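You operate a simulated robot arm through the tools that you are given. There is no shell and no other tool.

You run a simulated robot arm. Do the job below in one go: nothing can be reset, and whatever is moved stays where it is left.

TASK
Give the hub nipple two strokes of grease and park the coupler.
Fine: close the valve to pump and open it before the coupler comes off; the other nipples stay dry. Where these are worked on the way, their far stop is far enough and under half their travel is too little: release valve.

The check looks at the end state, three seconds after you hand in, the way a careful person would. Anything else that was tipped, shoved, dropped, spilled or broken makes it a failure.

THE ROBOT
A 6-joint arm with a two-finger gripper, fixed in place. Base frame: the origin is on the floor under the middle of its stand, x ahead of it, y to its left, z up; the work surface is at about z = 0.84. Lengths are in m, angles in rad, forces in N, time in s.
With the tool pointing down near the work surface it reaches from about 0.12 to 0.68 m from the base axis. Its first joint turns from -1.152 to 1.152 rad. Payload 2.45 kg.
The tool frame sits at the grasp point between the pads (the TCP): z along the fingers, y along the line on which they close. The tips reach 0.03 m beyond it. The gripper opens to 0.106 m; its body begins 0.079 m behind the TCP.
Orientation is that of the tool frame in the base frame, as a unit quaternion [x, y, z, w]. With the fingers straight down and closing along the base's y, the tool's x points along the base's -x, its y along +y and its z along -z.

THE INTERFACE
- The arm moves only by the tool jog_arm. Its argument "moves" is a list of rows, each a list of 7 numbers: the opening in per cent of the stroke, from 0 (shut) to 100 (fully open), then the shift along the tool's x, y, z in units of 100 mm (1.0 is 100 mm), then the turn, a rotation vector about the tool's x, y, z in units of 120 degrees (1.0 is 120 degrees). In form: [[claw, tx, ty, tz, rx, ry, rz], ...]. A call has 1 to 20 rows; each row is the pose to reach, as a shift and turn from the pose commanded when the call began, along the tool's axes at that moment. A call with a number of a shift or a turn outside -1 to 1 is refused whole. Each row takes 0.2 s and may step no farther than 0.05 m and 0.15 rad from the row before; otherwise, or with a gripper value out of range, the whole call is refused. Where a pose cannot be reached the arm comes as near as it can. A force on the tool above 90 N (or 10 N above the force at the start of the call, whichever is more), or a blocked arm, ends the call early, and 0.2 s more pass. Each finger travels about 0.153 m/s and halts on what it meets, pressing with about 29 N; the grip force reading is that of the motor and also rises with nothing between the fingers. The clock runs only during rows and for 0.2 s after the last one: add rows that repeat a pose to give the fingers time. The reply holds the time, the measured pose of the TCP, the force on the tool along the base axes, the opening and the grip force, in the units named above and with some noise, with the torque about the TCP (base axes, N m) and any sound that the robot's microphone picked up, and new pictures: "show" is both (left out), scene, wrist or none.
- Cameras (640 x 400 px; columns grow to the right, rows downward): "scene" is fixed at [0.0775, 0.4069, 1.4286]; the picture's right is [-0.72, -0.69, 0.00], its down [-0.31, 0.32, -0.89] and it looks along [0.62, -0.65, -0.45] (base axes); focal length 214 px, centre (320, 200). "wrist" rides on the gripper at [0.076, -0.002, -0.106] in the tool frame; the picture's right is [0.02, 1.00, 0.00], its down [-0.78, 0.02, -0.62] and it looks along [-0.62, 0.01, 0.78] (tool axes); focal length 247 px, centre (320, 200). There is no depth. A picture from a camera that has moved, and an enlarged one, comes with that camera's place and axes in the base frame and with its lens. The place of the scene camera against the robot may be out by one fixed shift of up to 0.025 m in any direction.
- close_up(camera, box): a new picture of the part [left, top, right, bottom] of that camera's present view, enlarged. The clock stands still meanwhile.
- sign_off(): hands the job in; it is judged then, once.

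Places have to be worked out from the pictures, the camera data and where the tool is seen. Open the gripper and draw the arm clear of the work before you hand the job in, unless the task says otherwise.

The tools are called after ">>>" by a JSON object that holds its "name" and its "arguments". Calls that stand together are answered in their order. jog_arm: Moves the arm, as the interface text tells. Its arguments: {"type":"object","properties":{"moves":{"type":"array","items":{"type":"array","items":{"type":"number"}}},"show":{"type":"string","enum":["both","scene","wrist","none"]}},"required":["moves"]} The other tools are called the same way: close_up (camera, box) takes an enlarged picture of a part of a camera's view; sign_off () hands the job in.

At the start:

```text
clock: 0.0
position: [0.3922, 0.0198, 1.3219]
tool_rot: [0.0, 1.0, -0.001, 0.0]
force: [-0.4, -0.1, 0.6]
ft_torque: [0.04, -0.02, 0.01]
gripper_width: 0.1062
grasp_force: 0.0
```

scene: 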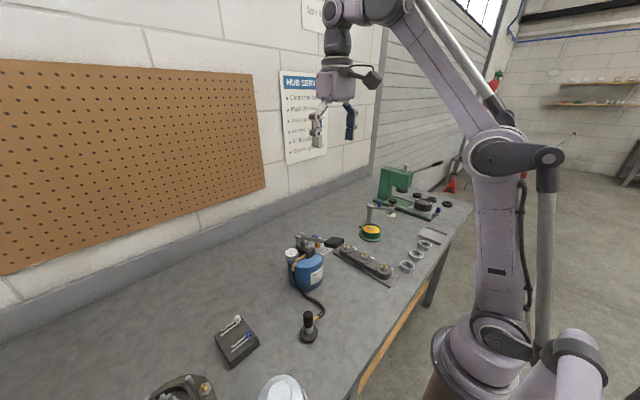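
wrist: 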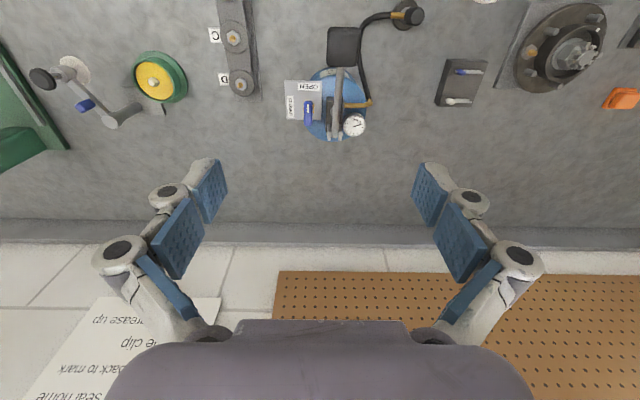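

The pictures show a blue grease pump with a lever, gauge, valve (blue, OPEN/CLOSE plate), hose with a coupler on a park post, a nipple bar and a hub. I'll zoom in on the key pieces before moving.

>>> {"name": "close_up", "arguments": {"camera": "wrist", "box": [260, 0, 440, 150]}}

>>> {"name": "close_up", "arguments": {"camera": "wrist", "box": [420, 0, 640, 130]}}

>>> {"name": "close_up", "arguments": {"camera": "wrist", "box": [0, 0, 260, 150]}}

>>> {"name": "close_up", "arguments": {"camera": "scene", "box": [260, 210, 420, 350]}}

>>> {"name": "close_up", "arguments": {"camera": "scene", "box": [120, 290, 340, 400]}}

>>> {"name": "close_up", "arguments": {"camera": "scene", "box": [270, 60, 350, 170]}}

>>> {"name": "close_up", "arguments": {"camera": "scene", "box": [340, 150, 470, 250]}}

```text
2.67 times, centred on (350, 75) of wrist
camera zoom: at [0.3145, 0.0203, 1.4273], right [-0.02, 1.0, 0.0], down [0.78, 0.02, 0.62], along [0.62, 0.01, -0.78], focal length 659 px, centre (240, 533)
```

zoom: 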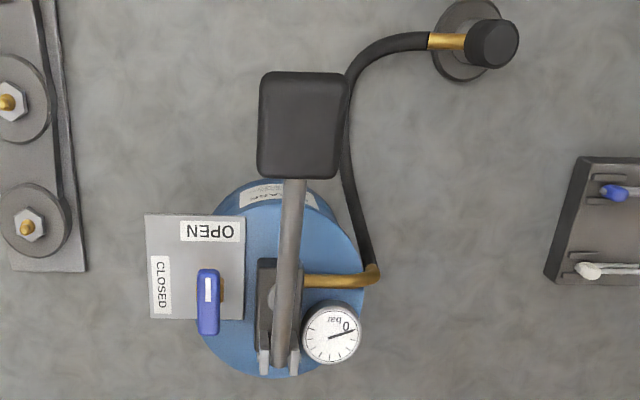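

```text
2.91 times, centred on (530, 65) of wrist
camera zoom: at [0.3145, 0.0203, 1.4273], right [-0.02, 1.0, 0.0], down [0.78, 0.02, 0.62], along [0.62, 0.01, -0.78], focal length 718 px, centre (-291, 593)
```

zoom: 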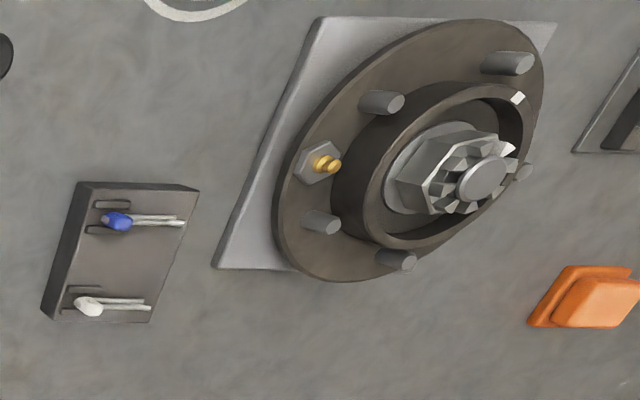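

```text
2.46 times, centred on (130, 75) of wrist
camera zoom: at [0.3145, 0.0203, 1.4273], right [-0.02, 1.0, 0.0], down [0.78, 0.02, 0.62], along [0.62, 0.01, -0.78], focal length 608 px, centre (788, 508)
```

zoom: 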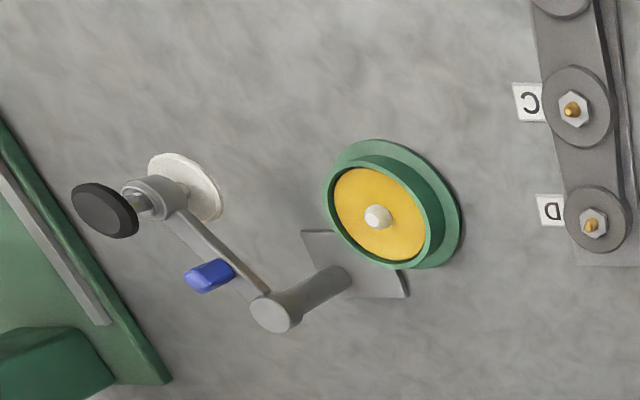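

```text
2.86 times, centred on (340, 280) of scene
camera zoom: at [0.0775, 0.4069, 1.4286], right [-0.72, -0.69, 0.0], down [-0.31, 0.32, -0.89], along [0.62, -0.65, -0.45], focal length 613 px, centre (263, -29)
```

zoom: 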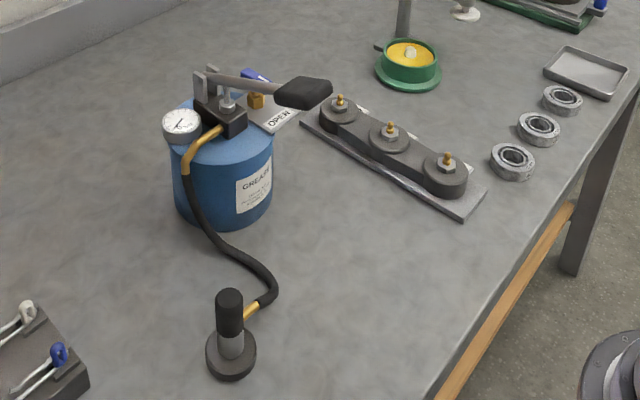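

```text
2.91 times, centred on (230, 345) of scene
camera zoom: at [0.0775, 0.4069, 1.4286], right [-0.72, -0.69, 0.0], down [-0.31, 0.32, -0.89], along [0.62, -0.65, -0.45], focal length 624 px, centre (582, -222)
```

zoom: 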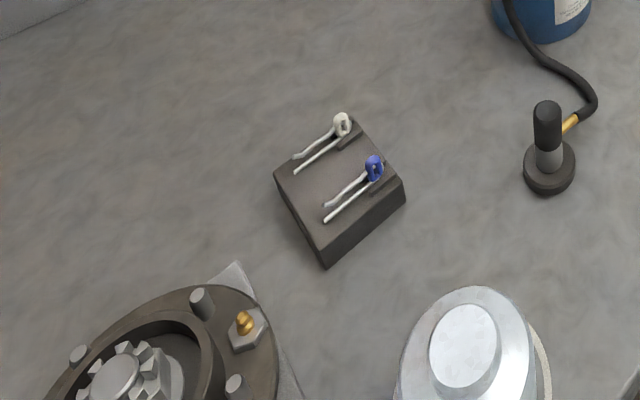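

```text
3.64 times, centred on (310, 115) of scene
camera zoom: at [0.0775, 0.4069, 1.4286], right [-0.72, -0.69, 0.0], down [-0.31, 0.32, -0.89], along [0.62, -0.65, -0.45], focal length 780 px, centre (356, 509)
```

zoom: 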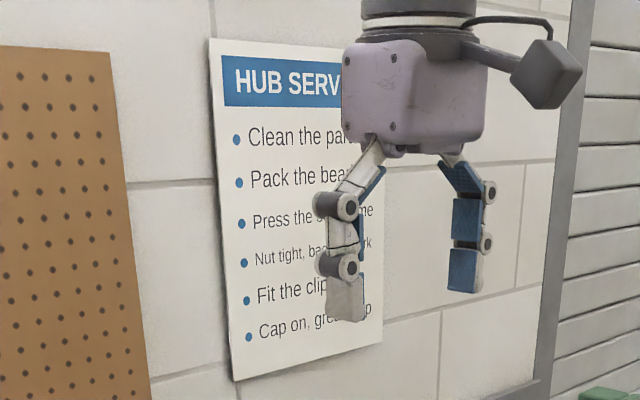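

```text
4.00 times, centred on (405, 200) of scene
camera zoom: at [0.0775, 0.4069, 1.4286], right [-0.72, -0.69, 0.0], down [-0.31, 0.32, -0.89], along [0.62, -0.65, -0.45], focal length 858 px, centre (-20, 200)
```

zoom: 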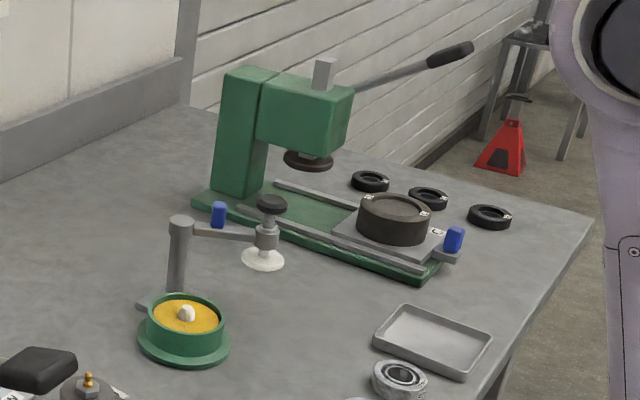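

The hub sits left (around x 0.37, y 0.40), the pump near (0.45, 0.05), and the coupler is on a park post near (0.33, 0.165). I move toward the pump to view the valve and lever more closely.

>>> {"name": "jog_arm", "arguments": {"moves": [[100, 0.15, 0.2, 0.25, 0, 0, 0], [100, 0.3, 0.4, 0.5, 0, 0, 0], [100, 0.45, 0.6, 0.75, 0, 0, 0], [100, 0.6, 0.8, 1.0, 0, 0, 0]]}}

```text
clock: 1.0
position: [0.3297, 0.1014, 1.2197]
tool_rot: [0.0, 1.0, 0.0, 0.0]
force: [-0.2, -0.6, -0.2]
ft_torque: [-0.05, -0.05, 0.0]
gripper_width: 0.1059
grasp_force: 0.1
camera wrist: at [0.2541, 0.1007, 1.3266], right [-0.02, 1.0, 0.0], down [0.78, 0.02, 0.62], along [0.62, 0.01, -0.78], focal length 247 px, centre (320, 200)
```

scene: 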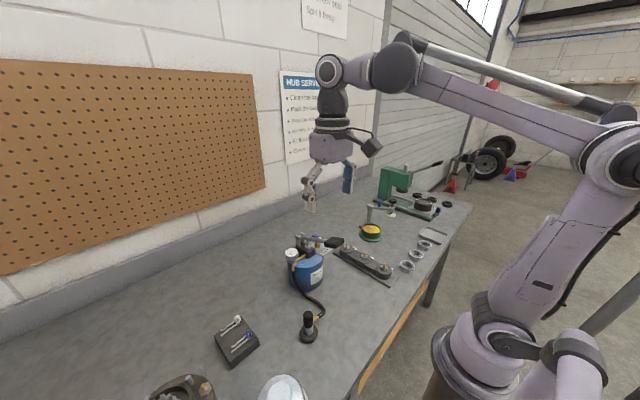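
wrist: 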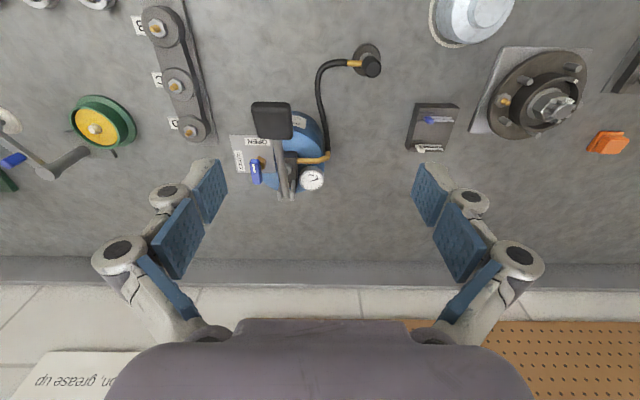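

>>> {"name": "close_up", "arguments": {"camera": "wrist", "box": [220, 80, 350, 210]}}

>>> {"name": "close_up", "arguments": {"camera": "wrist", "box": [470, 30, 620, 160]}}

>>> {"name": "close_up", "arguments": {"camera": "wrist", "box": [310, 30, 400, 100]}}

>>> {"name": "close_up", "arguments": {"camera": "scene", "box": [275, 220, 355, 290]}}

>>> {"name": "close_up", "arguments": {"camera": "scene", "box": [280, 290, 340, 350]}}

```text
3.08 times, centred on (285, 145) of wrist
camera zoom: at [0.2541, 0.1007, 1.3266], right [-0.02, 1.0, 0.0], down [0.78, 0.02, 0.62], along [0.62, 0.01, -0.78], focal length 760 px, centre (428, 369)
```

zoom: 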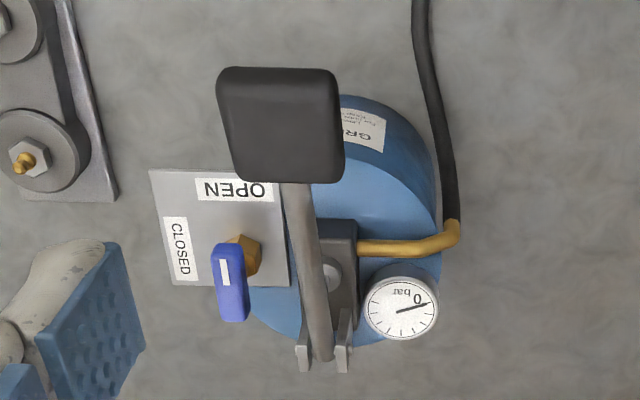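

```text
3.08 times, centred on (545, 95) of wrist
camera zoom: at [0.2541, 0.1007, 1.3266], right [-0.02, 1.0, 0.0], down [0.78, 0.02, 0.62], along [0.62, 0.01, -0.78], focal length 760 px, centre (-372, 523)
```

zoom: 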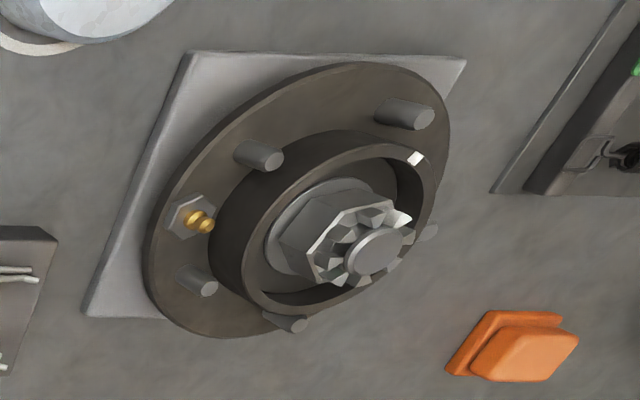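

```text
5.71 times, centred on (355, 65) of wrist
camera zoom: at [0.2541, 0.1007, 1.3266], right [-0.02, 1.0, 0.0], down [0.78, 0.02, 0.62], along [0.62, 0.01, -0.78], focal length 1411 px, centre (120, 971)
```

zoom: 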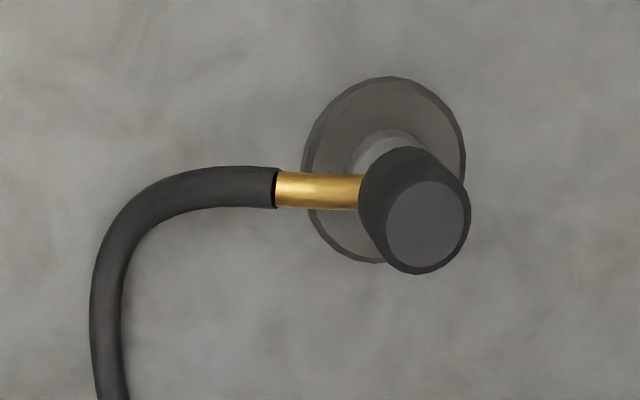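

```text
5.71 times, centred on (315, 255) of scene
camera zoom: at [0.0775, 0.4069, 1.4286], right [-0.72, -0.69, 0.0], down [-0.31, 0.32, -0.89], along [0.62, -0.65, -0.45], focal length 1226 px, centre (349, -114)
```

zoom: 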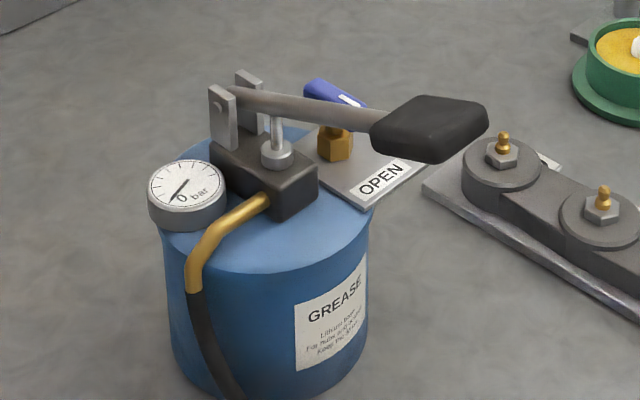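

```text
6.67 times, centred on (310, 320) of scene
camera zoom: at [0.0775, 0.4069, 1.4286], right [-0.72, -0.69, 0.0], down [-0.31, 0.32, -0.89], along [0.62, -0.65, -0.45], focal length 1430 px, centre (387, -600)
```

zoom: 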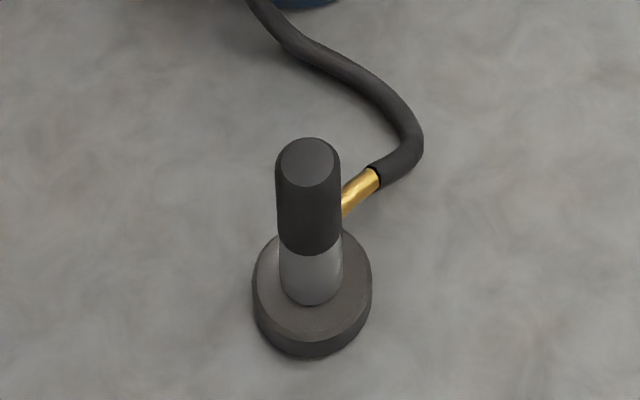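

The valve handle's white mark points at OPEN; the handle centre triangulates to about (0.471, 0.000, 0.982), the lever pad to (0.356, 0.049, 1.065), the coupler top to (0.328, 0.180, 0.914), and the hub nipple to (0.377, 0.414, 0.906). I close the gripper here in free air to see its shut shape.

>>> {"name": "jog_arm", "arguments": {"moves": [[0, 0, 0, 0, 0, 0, 0], [0, 0, 0, 0, 0, 0, 0], [0, 0, 0, 0, 0, 0, 0]]}}

```text
clock: 1.8
position: [0.3303, 0.1009, 1.2212]
tool_rot: [0.0, 1.0, 0.0, 0.0]
force: [0.2, -0.1, 0.3]
ft_torque: [0.0, 0.01, 0.02]
gripper_width: 0.0
grasp_force: 28.5
camera wrist: at [0.2544, 0.1005, 1.3269], right [-0.02, 1.0, 0.0], down [0.78, 0.02, 0.62], along [0.62, 0.01, -0.78], focal length 247 px, centre (320, 200)
```

scene: 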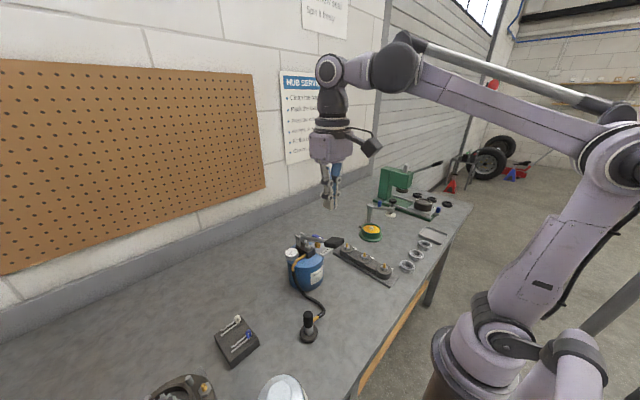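
wrist: 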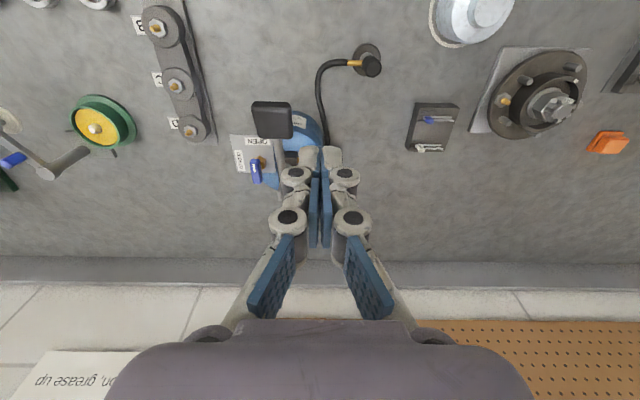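

>>> {"name": "close_up", "arguments": {"camera": "wrist", "box": [230, 130, 410, 330]}}

>>> {"name": "close_up", "arguments": {"camera": "scene", "box": [300, 110, 390, 220]}}

```text
2.00 times, centred on (320, 230) of wrist
camera zoom: at [0.2544, 0.1005, 1.3269], right [-0.02, 1.0, 0.0], down [0.78, 0.02, 0.62], along [0.62, 0.01, -0.78], focal length 494 px, centre (320, 140)
```

zoom: 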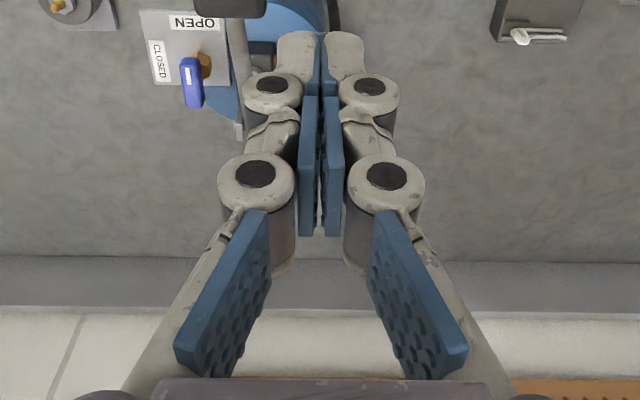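

```text
3.64 times, centred on (345, 165) of scene
camera zoom: at [0.0775, 0.4069, 1.4286], right [-0.72, -0.69, 0.0], down [-0.31, 0.32, -0.89], along [0.62, -0.65, -0.45], focal length 780 px, centre (229, 327)
```

zoom: 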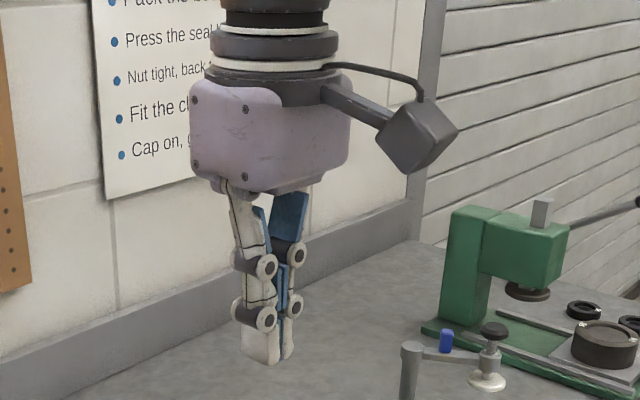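

Shut, the fingers are about 29 mm across at the tips and 42 mm at the knuckles. The coupler's brass elbow exits toward −y, so I'll yaw the tool 90° to close along base x and move above the park post for a close look.

>>> {"name": "jog_arm", "arguments": {"moves": [[60, 0.002, 0.07, 0.09, 0, 0, -0.068], [60, 0.004, 0.14, 0.18, 0, 0, -0.136], [60, 0.006, 0.21, 0.27, 0, 0, -0.204], [60, 0.008, 0.28, 0.36, 0, 0, -0.272], [60, 0.01, 0.35, 0.45, 0, 0, -0.34], [60, 0.012, 0.42, 0.54, 0, 0, -0.408], [60, 0.014, 0.5, 0.63, 0, 0, -0.476], [60, 0.016, 0.58, 0.72, 0, 0, -0.544], [60, 0.018, 0.66, 0.81, 0, 0, -0.612], [60, 0.02, 0.73, 0.9, 0, 0, -0.68], [60, 0.02, 0.8, 1.0, 0, 0, -0.75], [60, 0.02, 0.8, 1.0, 0, 0, -0.75]]}}

```text
clock: 4.4
position: [0.3306, 0.1817, 1.1205]
tool_rot: [0.708, -0.706, 0.001, 0.0]
force: [0.1, 1.3, -0.8]
ft_torque: [0.0, -0.02, 0.02]
gripper_width: 0.0634
grasp_force: 0.0
camera wrist: at [0.3313, 0.1057, 1.2271], right [-1.0, -0.02, 0.0], down [-0.02, 0.78, 0.62], along [-0.01, 0.62, -0.78], focal length 247 px, centre (320, 200)
```

scene: 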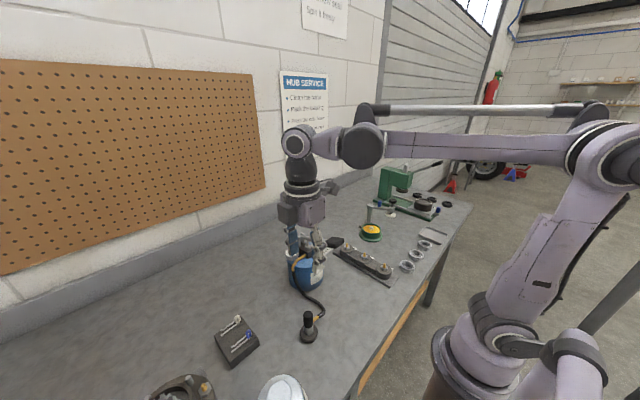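
wrist: 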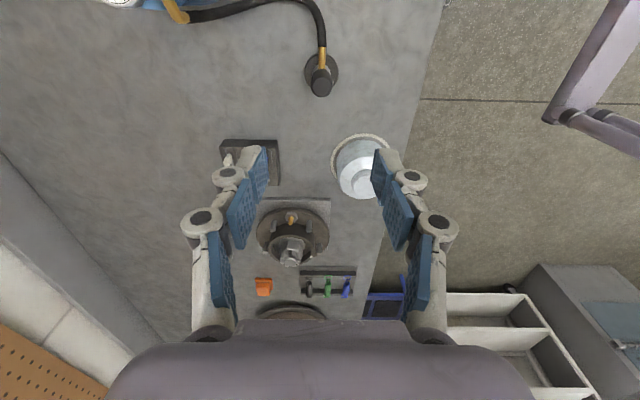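

The tool is yawed with the fingers now on the ±x sides. I zoom on the coupler and the hub nipple to triangulate them again.

>>> {"name": "close_up", "arguments": {"camera": "wrist", "box": [280, 30, 360, 110]}}

>>> {"name": "close_up", "arguments": {"camera": "wrist", "box": [245, 190, 340, 275]}}

```text
5.00 times, centred on (320, 70) of wrist
camera zoom: at [0.3313, 0.1057, 1.2271], right [-1.0, -0.02, 0.0], down [-0.02, 0.78, 0.62], along [-0.01, 0.62, -0.78], focal length 1235 px, centre (320, 850)
```

zoom: 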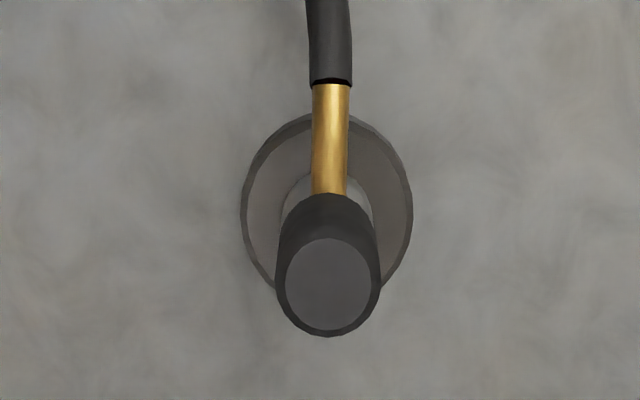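

```text
4.71 times, centred on (292, 232) of wrist
camera zoom: at [0.3313, 0.1057, 1.2271], right [-1.0, -0.02, 0.0], down [-0.02, 0.78, 0.62], along [-0.01, 0.62, -0.78], focal length 1162 px, centre (449, 47)
```

zoom: 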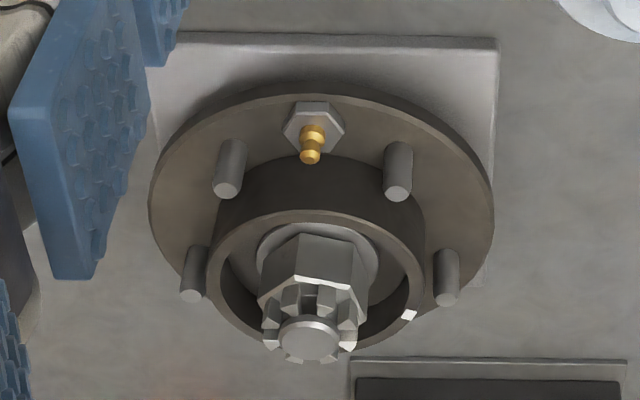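

Coupler top is at about (0.329, 0.182, 0.918), diameter ~24 mm, directly under the TCP. I descend 0.10 m and check alignment.

>>> {"name": "jog_arm", "arguments": {"moves": [[60, 0, 0.005, 0.25, 0, 0, 0], [60, 0, 0.01, 0.5, 0, 0, 0], [60, 0, 0.015, 0.75, 0, 0, 0], [60, 0, 0.015, 1.0, 0, 0, 0], [60, 0, 0.015, 1.0, 0, 0, 0]]}}

```text
clock: 5.6
position: [0.3275, 0.1809, 1.0211]
tool_rot: [0.707, -0.707, 0.0, 0.0]
force: [-0.2, -0.4, 0.4]
ft_torque: [0.01, 0.01, 0.02]
gripper_width: 0.0633
grasp_force: 0.0
camera wrist: at [0.329, 0.1056, 1.1277], right [-1.0, -0.02, 0.0], down [-0.02, 0.78, 0.62], along [-0.01, 0.62, -0.78], focal length 247 px, centre (320, 200)
```

scene: 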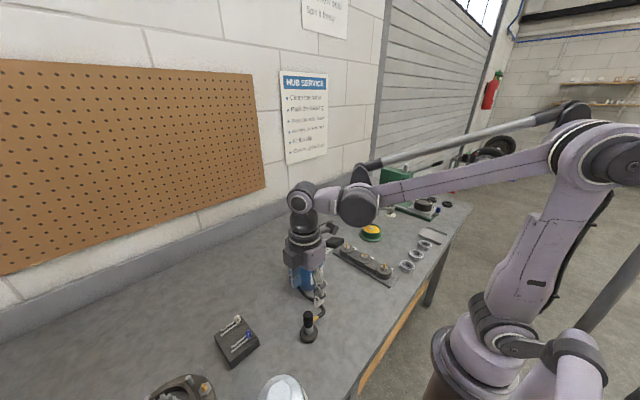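
wrist: 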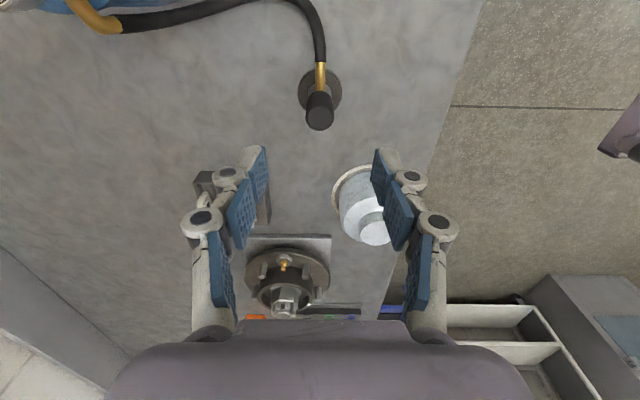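

Alignment looks centred. I descend another 0.10 m so the tips straddle the sleeve, without closing yet.

>>> {"name": "jog_arm", "arguments": {"moves": [[60, -0.01, 0, 0.25, 0, 0, 0], [60, -0.01, 0, 0.5, 0, 0, 0], [60, -0.01, 0, 0.75, 0, 0, 0], [60, -0.01, 0, 1.0, 0, 0, 0], [60, -0.01, 0, 1.0, 0, 0, 0]]}}

```text
clock: 6.8
position: [0.3271, 0.1835, 0.9206]
tool_rot: [0.708, -0.707, -0.001, 0.0]
force: [0.5, -0.9, 0.6]
ft_torque: [0.02, 0.03, 0.01]
gripper_width: 0.0635
grasp_force: 0.1
camera wrist: at [0.3288, 0.1068, 1.0271], right [-1.0, -0.02, 0.0], down [-0.02, 0.78, 0.62], along [-0.01, 0.62, -0.78], focal length 247 px, centre (320, 200)
```

scene: 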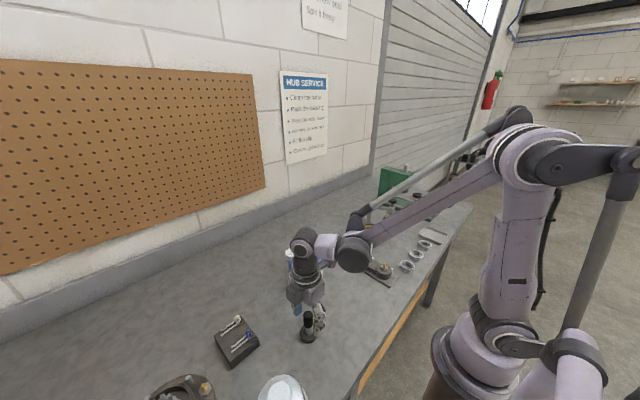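
wrist: 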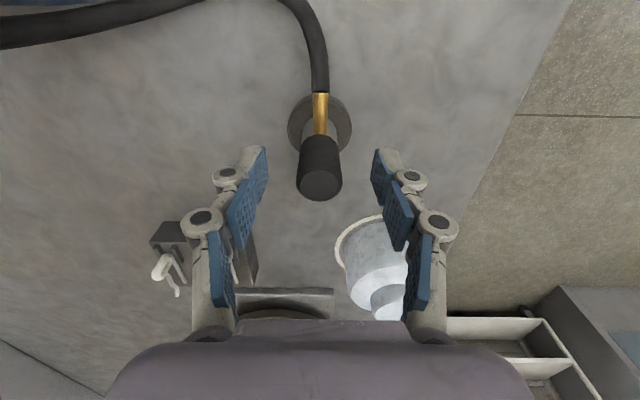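

>>> {"name": "close_up", "arguments": {"camera": "scene", "box": [270, 270, 350, 350]}}

>>> {"name": "close_up", "arguments": {"camera": "wrist", "box": [240, 70, 400, 230]}}

```text
5.00 times, centred on (310, 310) of scene
camera zoom: at [0.0775, 0.4069, 1.4286], right [-0.72, -0.69, 0.0], down [-0.31, 0.32, -0.89], along [0.62, -0.65, -0.45], focal length 1072 px, centre (370, -350)
```

zoom: 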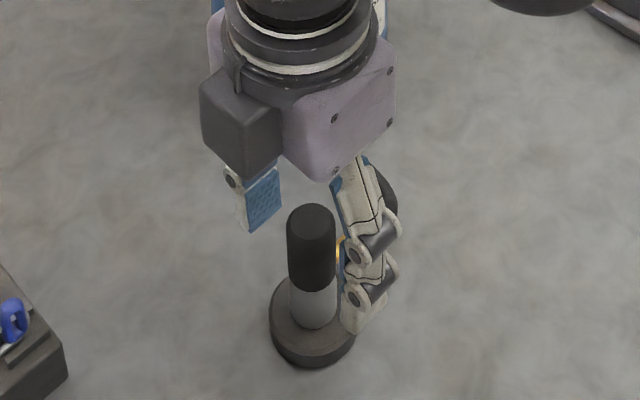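

```text
2.50 times, centred on (320, 150) of wrist
camera zoom: at [0.3288, 0.1068, 1.0271], right [-1.0, -0.02, 0.0], down [-0.02, 0.78, 0.62], along [-0.01, 0.62, -0.78], focal length 617 px, centre (320, 325)
```

zoom: 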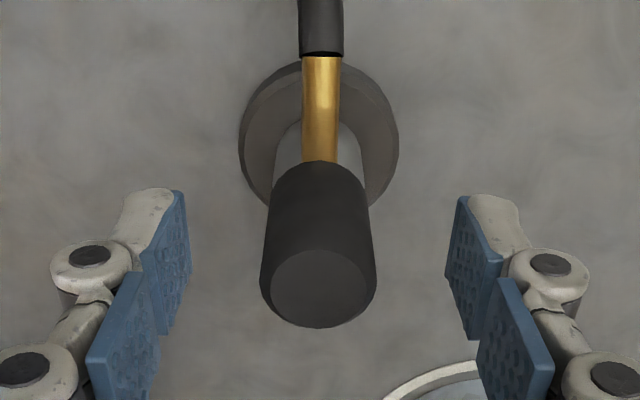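

The sleeve spans roughly z 0.88–0.92 and sits centred between the pads. I lower 6 mm and close on it.

>>> {"name": "jog_arm", "arguments": {"moves": [[60, 0, 0, 0.06, 0, 0, 0], [30, 0, 0, 0.06, 0, 0, 0], [15, 0, 0, 0.06, 0, 0, 0], [0, 0, 0, 0.06, 0, 0, 0], [0, 0, 0, 0.06, 0, 0, 0], [0, 0, 0, 0.06, 0, 0, 0]]}}

```text
clock: 8.2
position: [0.3279, 0.1835, 0.9156]
tool_rot: [0.707, -0.707, 0.001, -0.001]
force: [-1.0, -0.3, 0.0]
ft_torque: [0.0, -0.01, 0.03]
gripper_width: 0.0236
grasp_force: 29.3
camera wrist: at [0.3289, 0.1067, 1.0213], right [-1.0, -0.02, 0.0], down [-0.02, 0.78, 0.62], along [-0.01, 0.62, -0.78], focal length 247 px, centre (320, 200)
```

scene: 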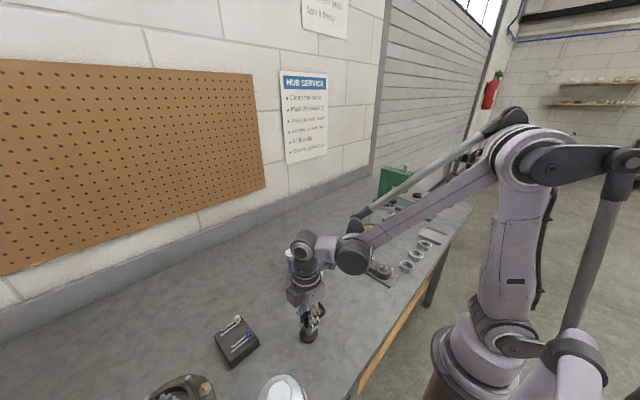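
wrist: 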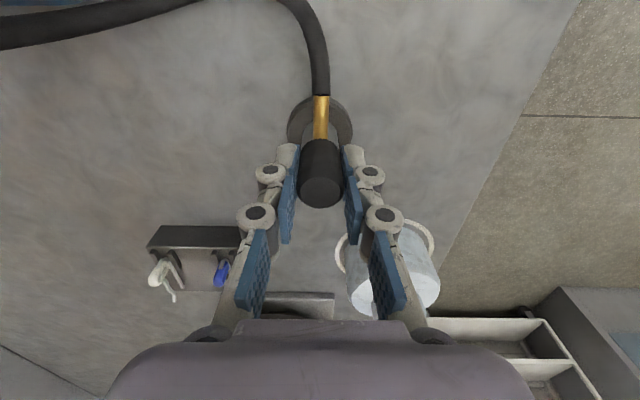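

Gripped at 23.6 mm, force steady. I lift slowly off the post, watching the force.

>>> {"name": "jog_arm", "arguments": {"moves": [[0, 0, 0, -0.05, 0, 0, 0], [0, 0, 0, -0.1, 0, 0, 0], [0, 0, 0, -0.2, 0, 0, 0], [0, 0, 0, -0.35, 0, 0, 0], [0, 0, 0, -0.5, 0, 0, 0], [0, 0, 0, -0.7, 0, 0, 0], [0, 0, 0, -0.7, 0, 0, 0]]}}

```text
clock: 9.8
position: [0.328, 0.1821, 0.9851]
tool_rot: [0.707, -0.707, 0.0, 0.0]
force: [-1.3, -0.3, -1.3]
ft_torque: [0.0, 0.02, 0.0]
gripper_width: 0.0236
grasp_force: 29.4
camera wrist: at [0.329, 0.106, 1.0915], right [-1.0, -0.02, 0.0], down [-0.02, 0.78, 0.62], along [-0.01, 0.62, -0.78], focal length 247 px, centre (320, 200)
```

scene: 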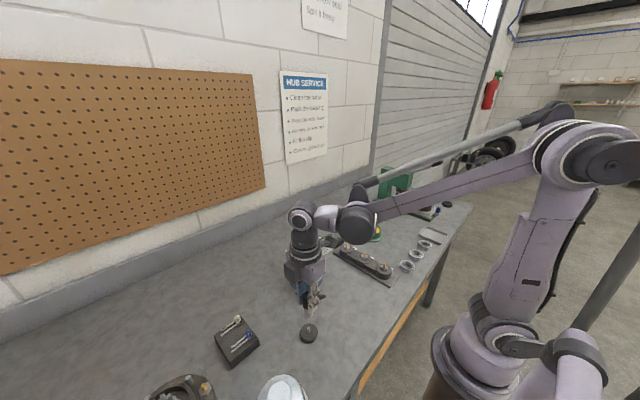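
wrist: 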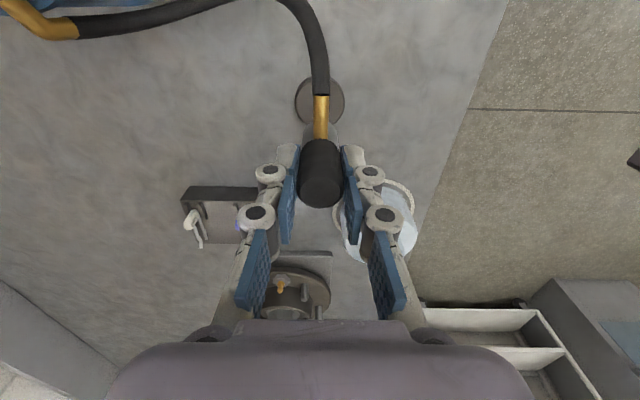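

The coupler came off the post cleanly. I zoom in to see the coupler's full shape and the bare park post.

>>> {"name": "close_up", "arguments": {"camera": "scene", "box": [275, 270, 355, 350]}}

>>> {"name": "close_up", "arguments": {"camera": "wrist", "box": [260, 60, 380, 220]}}

>>> {"name": "close_up", "arguments": {"camera": "wrist", "box": [230, 240, 350, 330]}}

```text
5.00 times, centred on (315, 310) of scene
camera zoom: at [0.0775, 0.4069, 1.4286], right [-0.72, -0.69, 0.0], down [-0.31, 0.32, -0.89], along [0.62, -0.65, -0.45], focal length 1072 px, centre (345, -350)
```

zoom: 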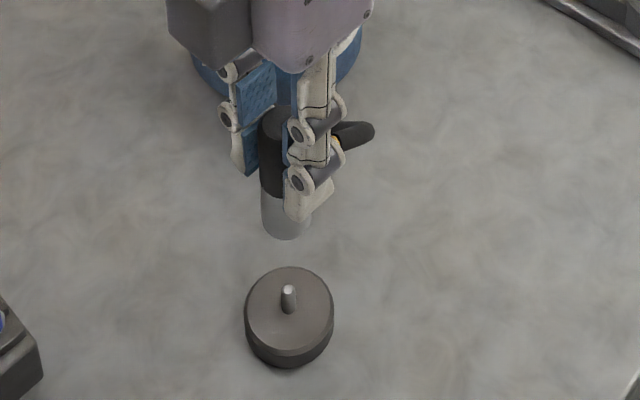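

```text
2.50 times, centred on (320, 140) of wrist
camera zoom: at [0.329, 0.106, 1.0915], right [-1.0, -0.02, 0.0], down [-0.02, 0.78, 0.62], along [-0.01, 0.62, -0.78], focal length 617 px, centre (320, 350)
```

zoom: 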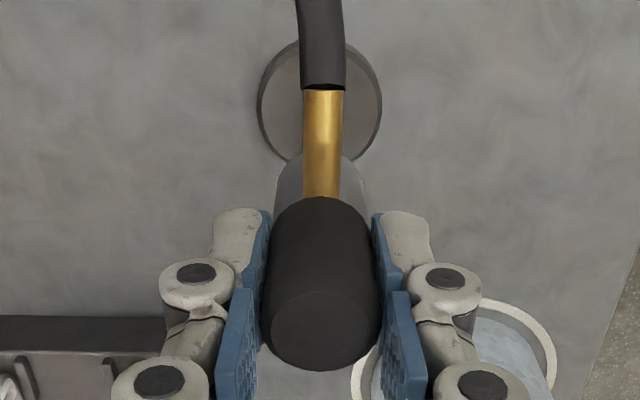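

```text
4.44 times, centred on (290, 285) of wrist
camera zoom: at [0.329, 0.106, 1.0915], right [-1.0, -0.02, 0.0], down [-0.02, 0.78, 0.62], along [-0.01, 0.62, -0.78], focal length 1098 px, centre (453, -178)
```

zoom: 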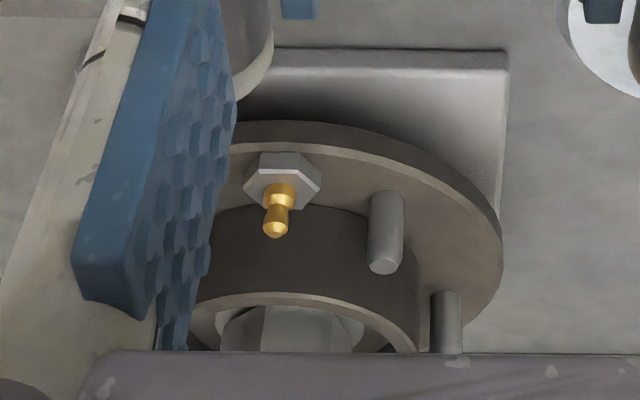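

The coupler has a 40 mm sleeve plus ~22 mm grey nose (its bottom is about 55 mm below the TCP). I raise and carry it toward the hub, watching the hose pull.

>>> {"name": "jog_arm", "arguments": {"moves": [[0, 0, 0, -0.2, 0, 0, 0], [0, -0.1, 0, -0.4, 0, 0, 0], [0, -0.3, 0.0, -0.6, 0, 0, 0], [0, -0.5, 0.05, -0.65, 0, 0, 0], [0, -0.7, 0.1, -0.65, 0, 0, 0], [0, -0.9, 0.15, -0.65, 0, 0, 0], [0, -1.0, 0.18, -0.65, 0, 0, 0]]}}

```text
clock: 11.4
position: [0.3103, 0.2834, 1.0506]
tool_rot: [-0.707, 0.707, 0.0, 0.001]
force: [0.1, -0.1, -2.3]
ft_torque: [0.0, 0.0, 0.03]
gripper_width: 0.0236
grasp_force: 29.0
camera wrist: at [0.3114, 0.2071, 1.1561], right [-1.0, -0.02, 0.0], down [-0.02, 0.78, 0.62], along [-0.01, 0.62, -0.78], focal length 247 px, centre (320, 200)
```

scene: 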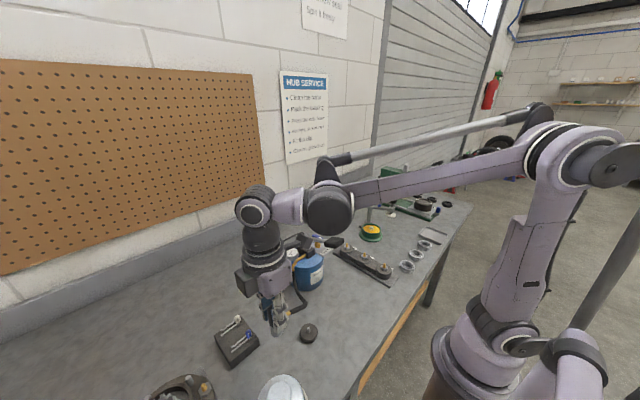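
wrist: 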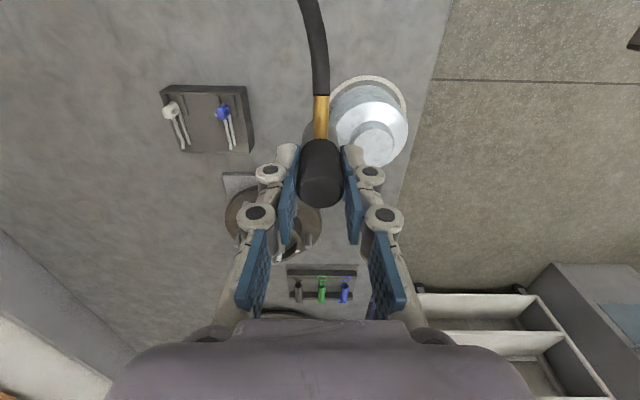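

Hose pull is negligible. I continue another 0.10 m in +y, staying at x≈0.31 so the hub nipple shows to the left of the coupler.

>>> {"name": "jog_arm", "arguments": {"moves": [[0, -0.25, 0, 0, 0, 0, 0], [0, -0.5, 0, 0, 0, 0, 0], [0, -0.75, 0, 0, 0, 0, 0], [0, -1.0, 0, 0, 0, 0, 0], [0, -1.0, 0, 0, 0, 0, 0]]}}

```text
clock: 12.6
position: [0.3103, 0.3822, 1.0505]
tool_rot: [0.707, -0.707, 0.0, 0.0]
force: [-0.3, 0.2, -0.8]
ft_torque: [0.0, -0.01, 0.02]
gripper_width: 0.0236
grasp_force: 29.2
camera wrist: at [0.3112, 0.3072, 1.1568], right [-1.0, -0.02, 0.0], down [-0.02, 0.78, 0.62], along [-0.01, 0.62, -0.78], focal length 247 px, centre (320, 200)
```

scene: 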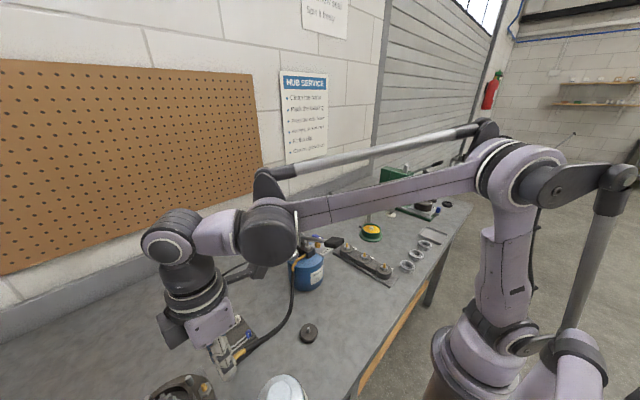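
wrist: 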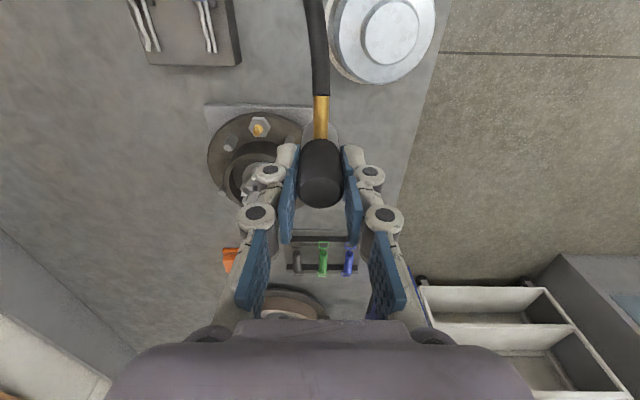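

>>> {"name": "close_up", "arguments": {"camera": "wrist", "box": [200, 90, 340, 210]}}

>>> {"name": "close_up", "arguments": {"camera": "scene", "box": [140, 320, 260, 400]}}

```text
3.33 times, centred on (270, 150) of wrist
camera zoom: at [0.3112, 0.3072, 1.1568], right [-1.0, -0.02, 0.0], down [-0.02, 0.78, 0.62], along [-0.01, 0.62, -0.78], focal length 823 px, centre (487, 367)
```

zoom: 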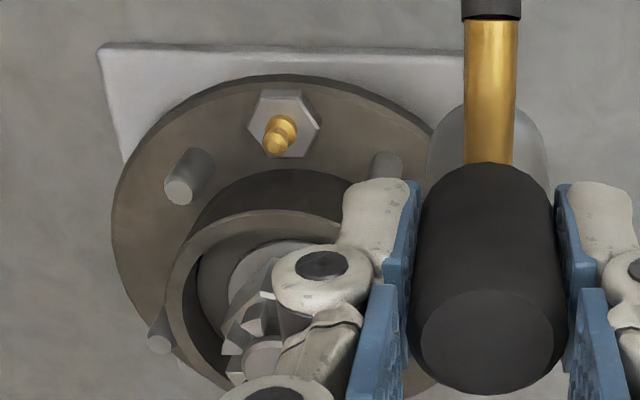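

```text
5.00 times, centred on (200, 360) of scene
camera zoom: at [0.0775, 0.407, 1.4286], right [-0.72, -0.69, 0.0], down [-0.31, 0.32, -0.89], along [0.62, -0.65, -0.45], focal length 1072 px, centre (920, -600)
```

zoom: 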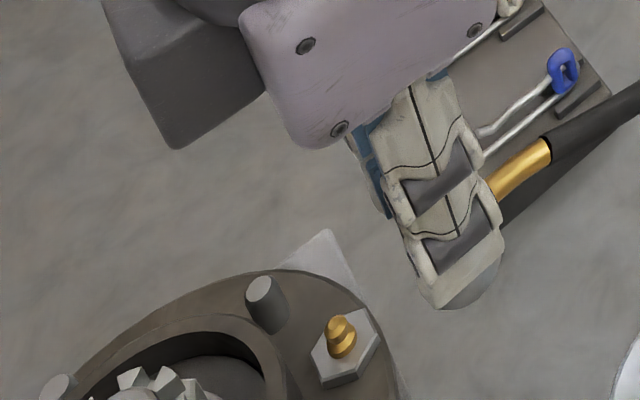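

Triangulating from five views puts the nipple tip at about (0.378, 0.416, 0.905); the coupler axis coincides with the TCP. I move above the nipple at the same height.

>>> {"name": "jog_arm", "arguments": {"moves": [[0, -0.08, -0.17, 0, 0, 0, 0], [0, -0.16, -0.34, 0, 0, 0, 0], [0, -0.25, -0.51, 0, 0, 0, 0], [0, -0.33, -0.68, 0, 0, 0, 0], [0, -0.33, -0.68, 0, 0, 0, 0]]}}

```text
clock: 13.8
position: [0.3789, 0.4153, 1.0495]
tool_rot: [0.707, -0.707, -0.001, 0.0]
force: [-0.3, -1.3, -2.1]
ft_torque: [0.01, -0.02, -0.02]
gripper_width: 0.0237
grasp_force: 28.8
camera wrist: at [0.3796, 0.3395, 1.1563], right [-1.0, -0.02, 0.0], down [-0.02, 0.78, 0.62], along [-0.01, 0.62, -0.78], focal length 247 px, centre (320, 200)
```

scene: 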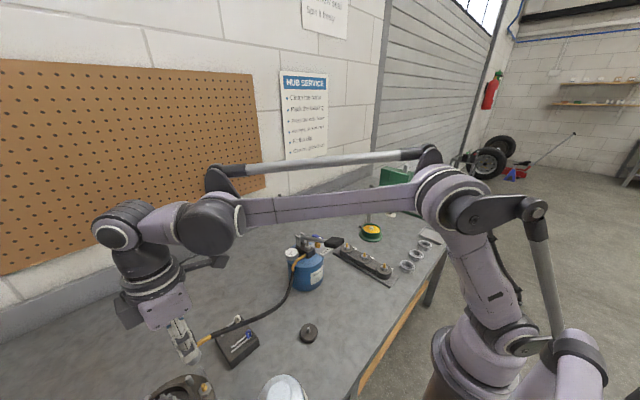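
wrist: 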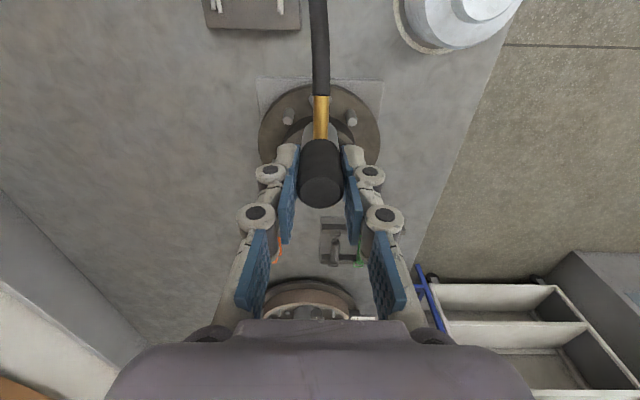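

>>> {"name": "close_up", "arguments": {"camera": "wrist", "box": [250, 70, 390, 170]}}

>>> {"name": "close_up", "arguments": {"camera": "scene", "box": [140, 310, 260, 400]}}

```text
4.00 times, centred on (320, 120) of wrist
camera zoom: at [0.3796, 0.3395, 1.1563], right [-1.0, -0.02, 0.0], down [-0.02, 0.78, 0.62], along [-0.01, 0.62, -0.78], focal length 988 px, centre (320, 520)
```

zoom: 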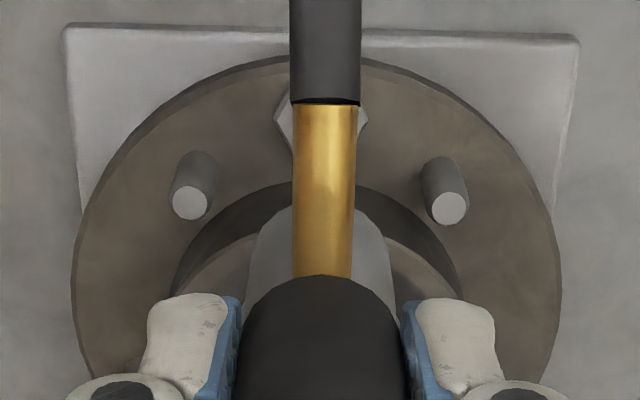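

```text
4.44 times, centred on (200, 355) of scene
camera zoom: at [0.0775, 0.407, 1.4286], right [-0.72, -0.69, 0.0], down [-0.31, 0.32, -0.89], along [0.62, -0.65, -0.45], focal length 953 px, centre (853, -489)
```

zoom: 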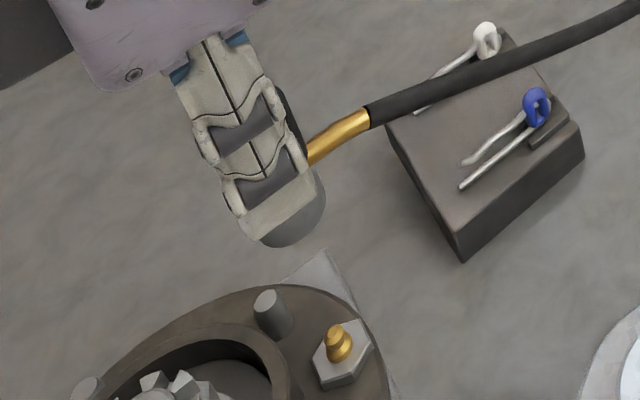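

The hex of the nipple shows directly behind the hose, centred in x; y needs ~+2 mm. I descend to just above the nipple tip and check.

>>> {"name": "jog_arm", "arguments": {"moves": [[0, -0.02, 0, 0.1, 0, 0, 0], [0, -0.02, 0, 0.3, 0, 0, 0], [0, -0.02, 0, 0.5, 0, 0, 0], [0, -0.02, 0, 0.65, 0, 0, 0], [0, -0.02, 0, 0.78, 0, 0, 0], [0, -0.02, 0, 0.78, 0, 0, 0]]}}

```text
clock: 15.2
position: [0.3778, 0.4172, 0.9716]
tool_rot: [-0.707, 0.707, 0.001, 0.001]
force: [0.3, 1.1, -1.0]
ft_torque: [0.02, 0.0, 0.0]
gripper_width: 0.0236
grasp_force: 28.6
camera wrist: at [0.3791, 0.3416, 1.0775], right [-1.0, -0.02, 0.0], down [-0.02, 0.78, 0.62], along [-0.01, 0.62, -0.78], focal length 247 px, centre (320, 200)
```

scene: 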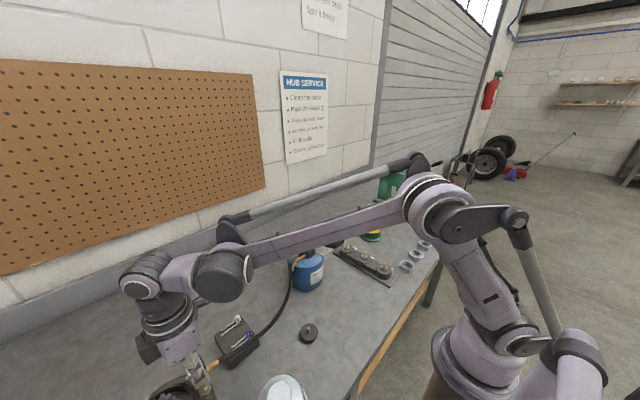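
wrist: 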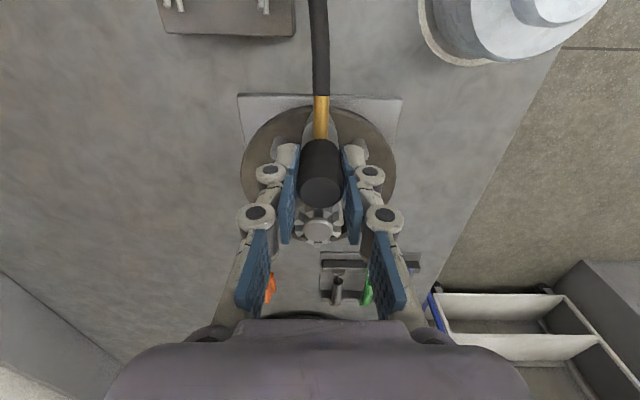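

Let me check how the coupler sits above the nipple and whether the hose touches the pin rack.

>>> {"name": "close_up", "arguments": {"camera": "scene", "box": [150, 310, 310, 400]}}

>>> {"name": "close_up", "arguments": {"camera": "wrist", "box": [230, 80, 410, 210]}}

```text
4.00 times, centred on (230, 355) of scene
camera zoom: at [0.0775, 0.407, 1.4286], right [-0.72, -0.69, 0.0], down [-0.31, 0.32, -0.89], along [0.62, -0.65, -0.45], focal length 858 px, centre (680, -420)
```

zoom: 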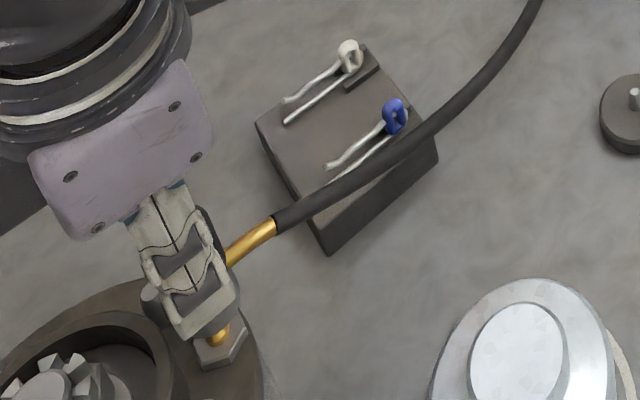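

```text
3.08 times, centred on (320, 145) of wrist
camera zoom: at [0.3791, 0.3416, 1.0775], right [-1.0, -0.02, 0.0], down [-0.02, 0.78, 0.62], along [-0.01, 0.62, -0.78], focal length 760 px, centre (320, 369)
```

zoom: 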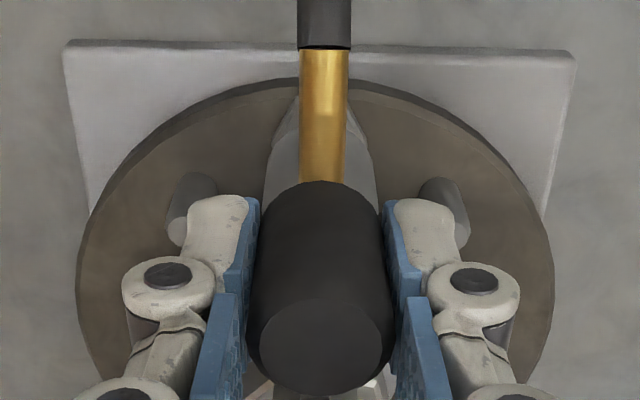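

The nose is nearly over the nipple tip, aligned. I lower in small steps to begin engaging, watching force and sound.

>>> {"name": "jog_arm", "arguments": {"moves": [[0, 0, 0, 0.04, 0, 0, 0], [0, 0, 0, 0.08, 0, 0, 0], [0, 0, 0, 0.12, 0, 0, 0], [0, 0, 0, 0.15, 0, 0, 0]]}}

>>> {"name": "close_up", "arguments": {"camera": "scene", "box": [150, 330, 250, 400]}}

```text
clock: 16.2
position: [0.3778, 0.4163, 0.9563]
tool_rot: [0.707, -0.707, 0.001, 0.0]
force: [0.6, 0.2, -1.0]
ft_torque: [0.07, 0.02, -0.01]
gripper_width: 0.0237
grasp_force: 28.7
camera wrist: at [0.3791, 0.3413, 1.063], right [-1.0, -0.02, 0.0], down [-0.02, 0.78, 0.62], along [-0.01, 0.62, -0.78], focal length 247 px, centre (320, 200)
```

scene: 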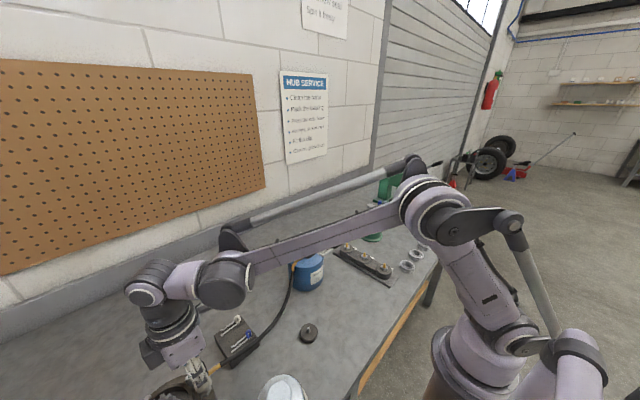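
wrist: 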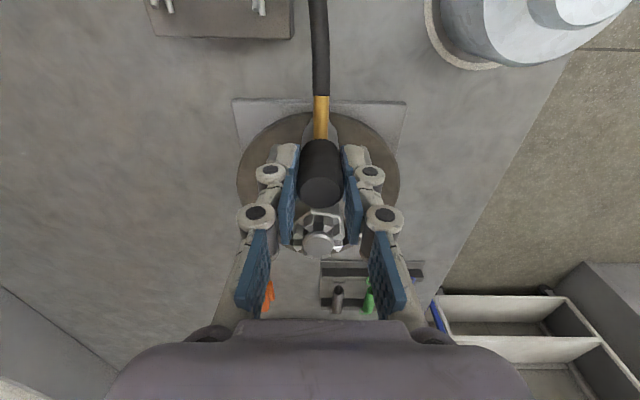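

```text
5.71 times, centred on (200, 365) of scene
camera zoom: at [0.0775, 0.407, 1.4286], right [-0.72, -0.69, 0.0], down [-0.31, 0.32, -0.89], along [0.62, -0.65, -0.45], focal length 1226 px, centre (1006, -743)
```

zoom: 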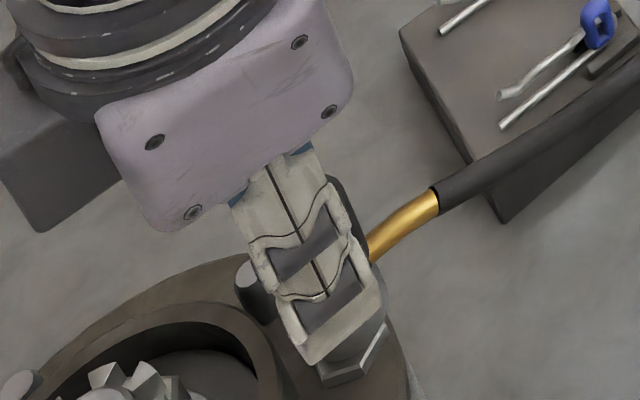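

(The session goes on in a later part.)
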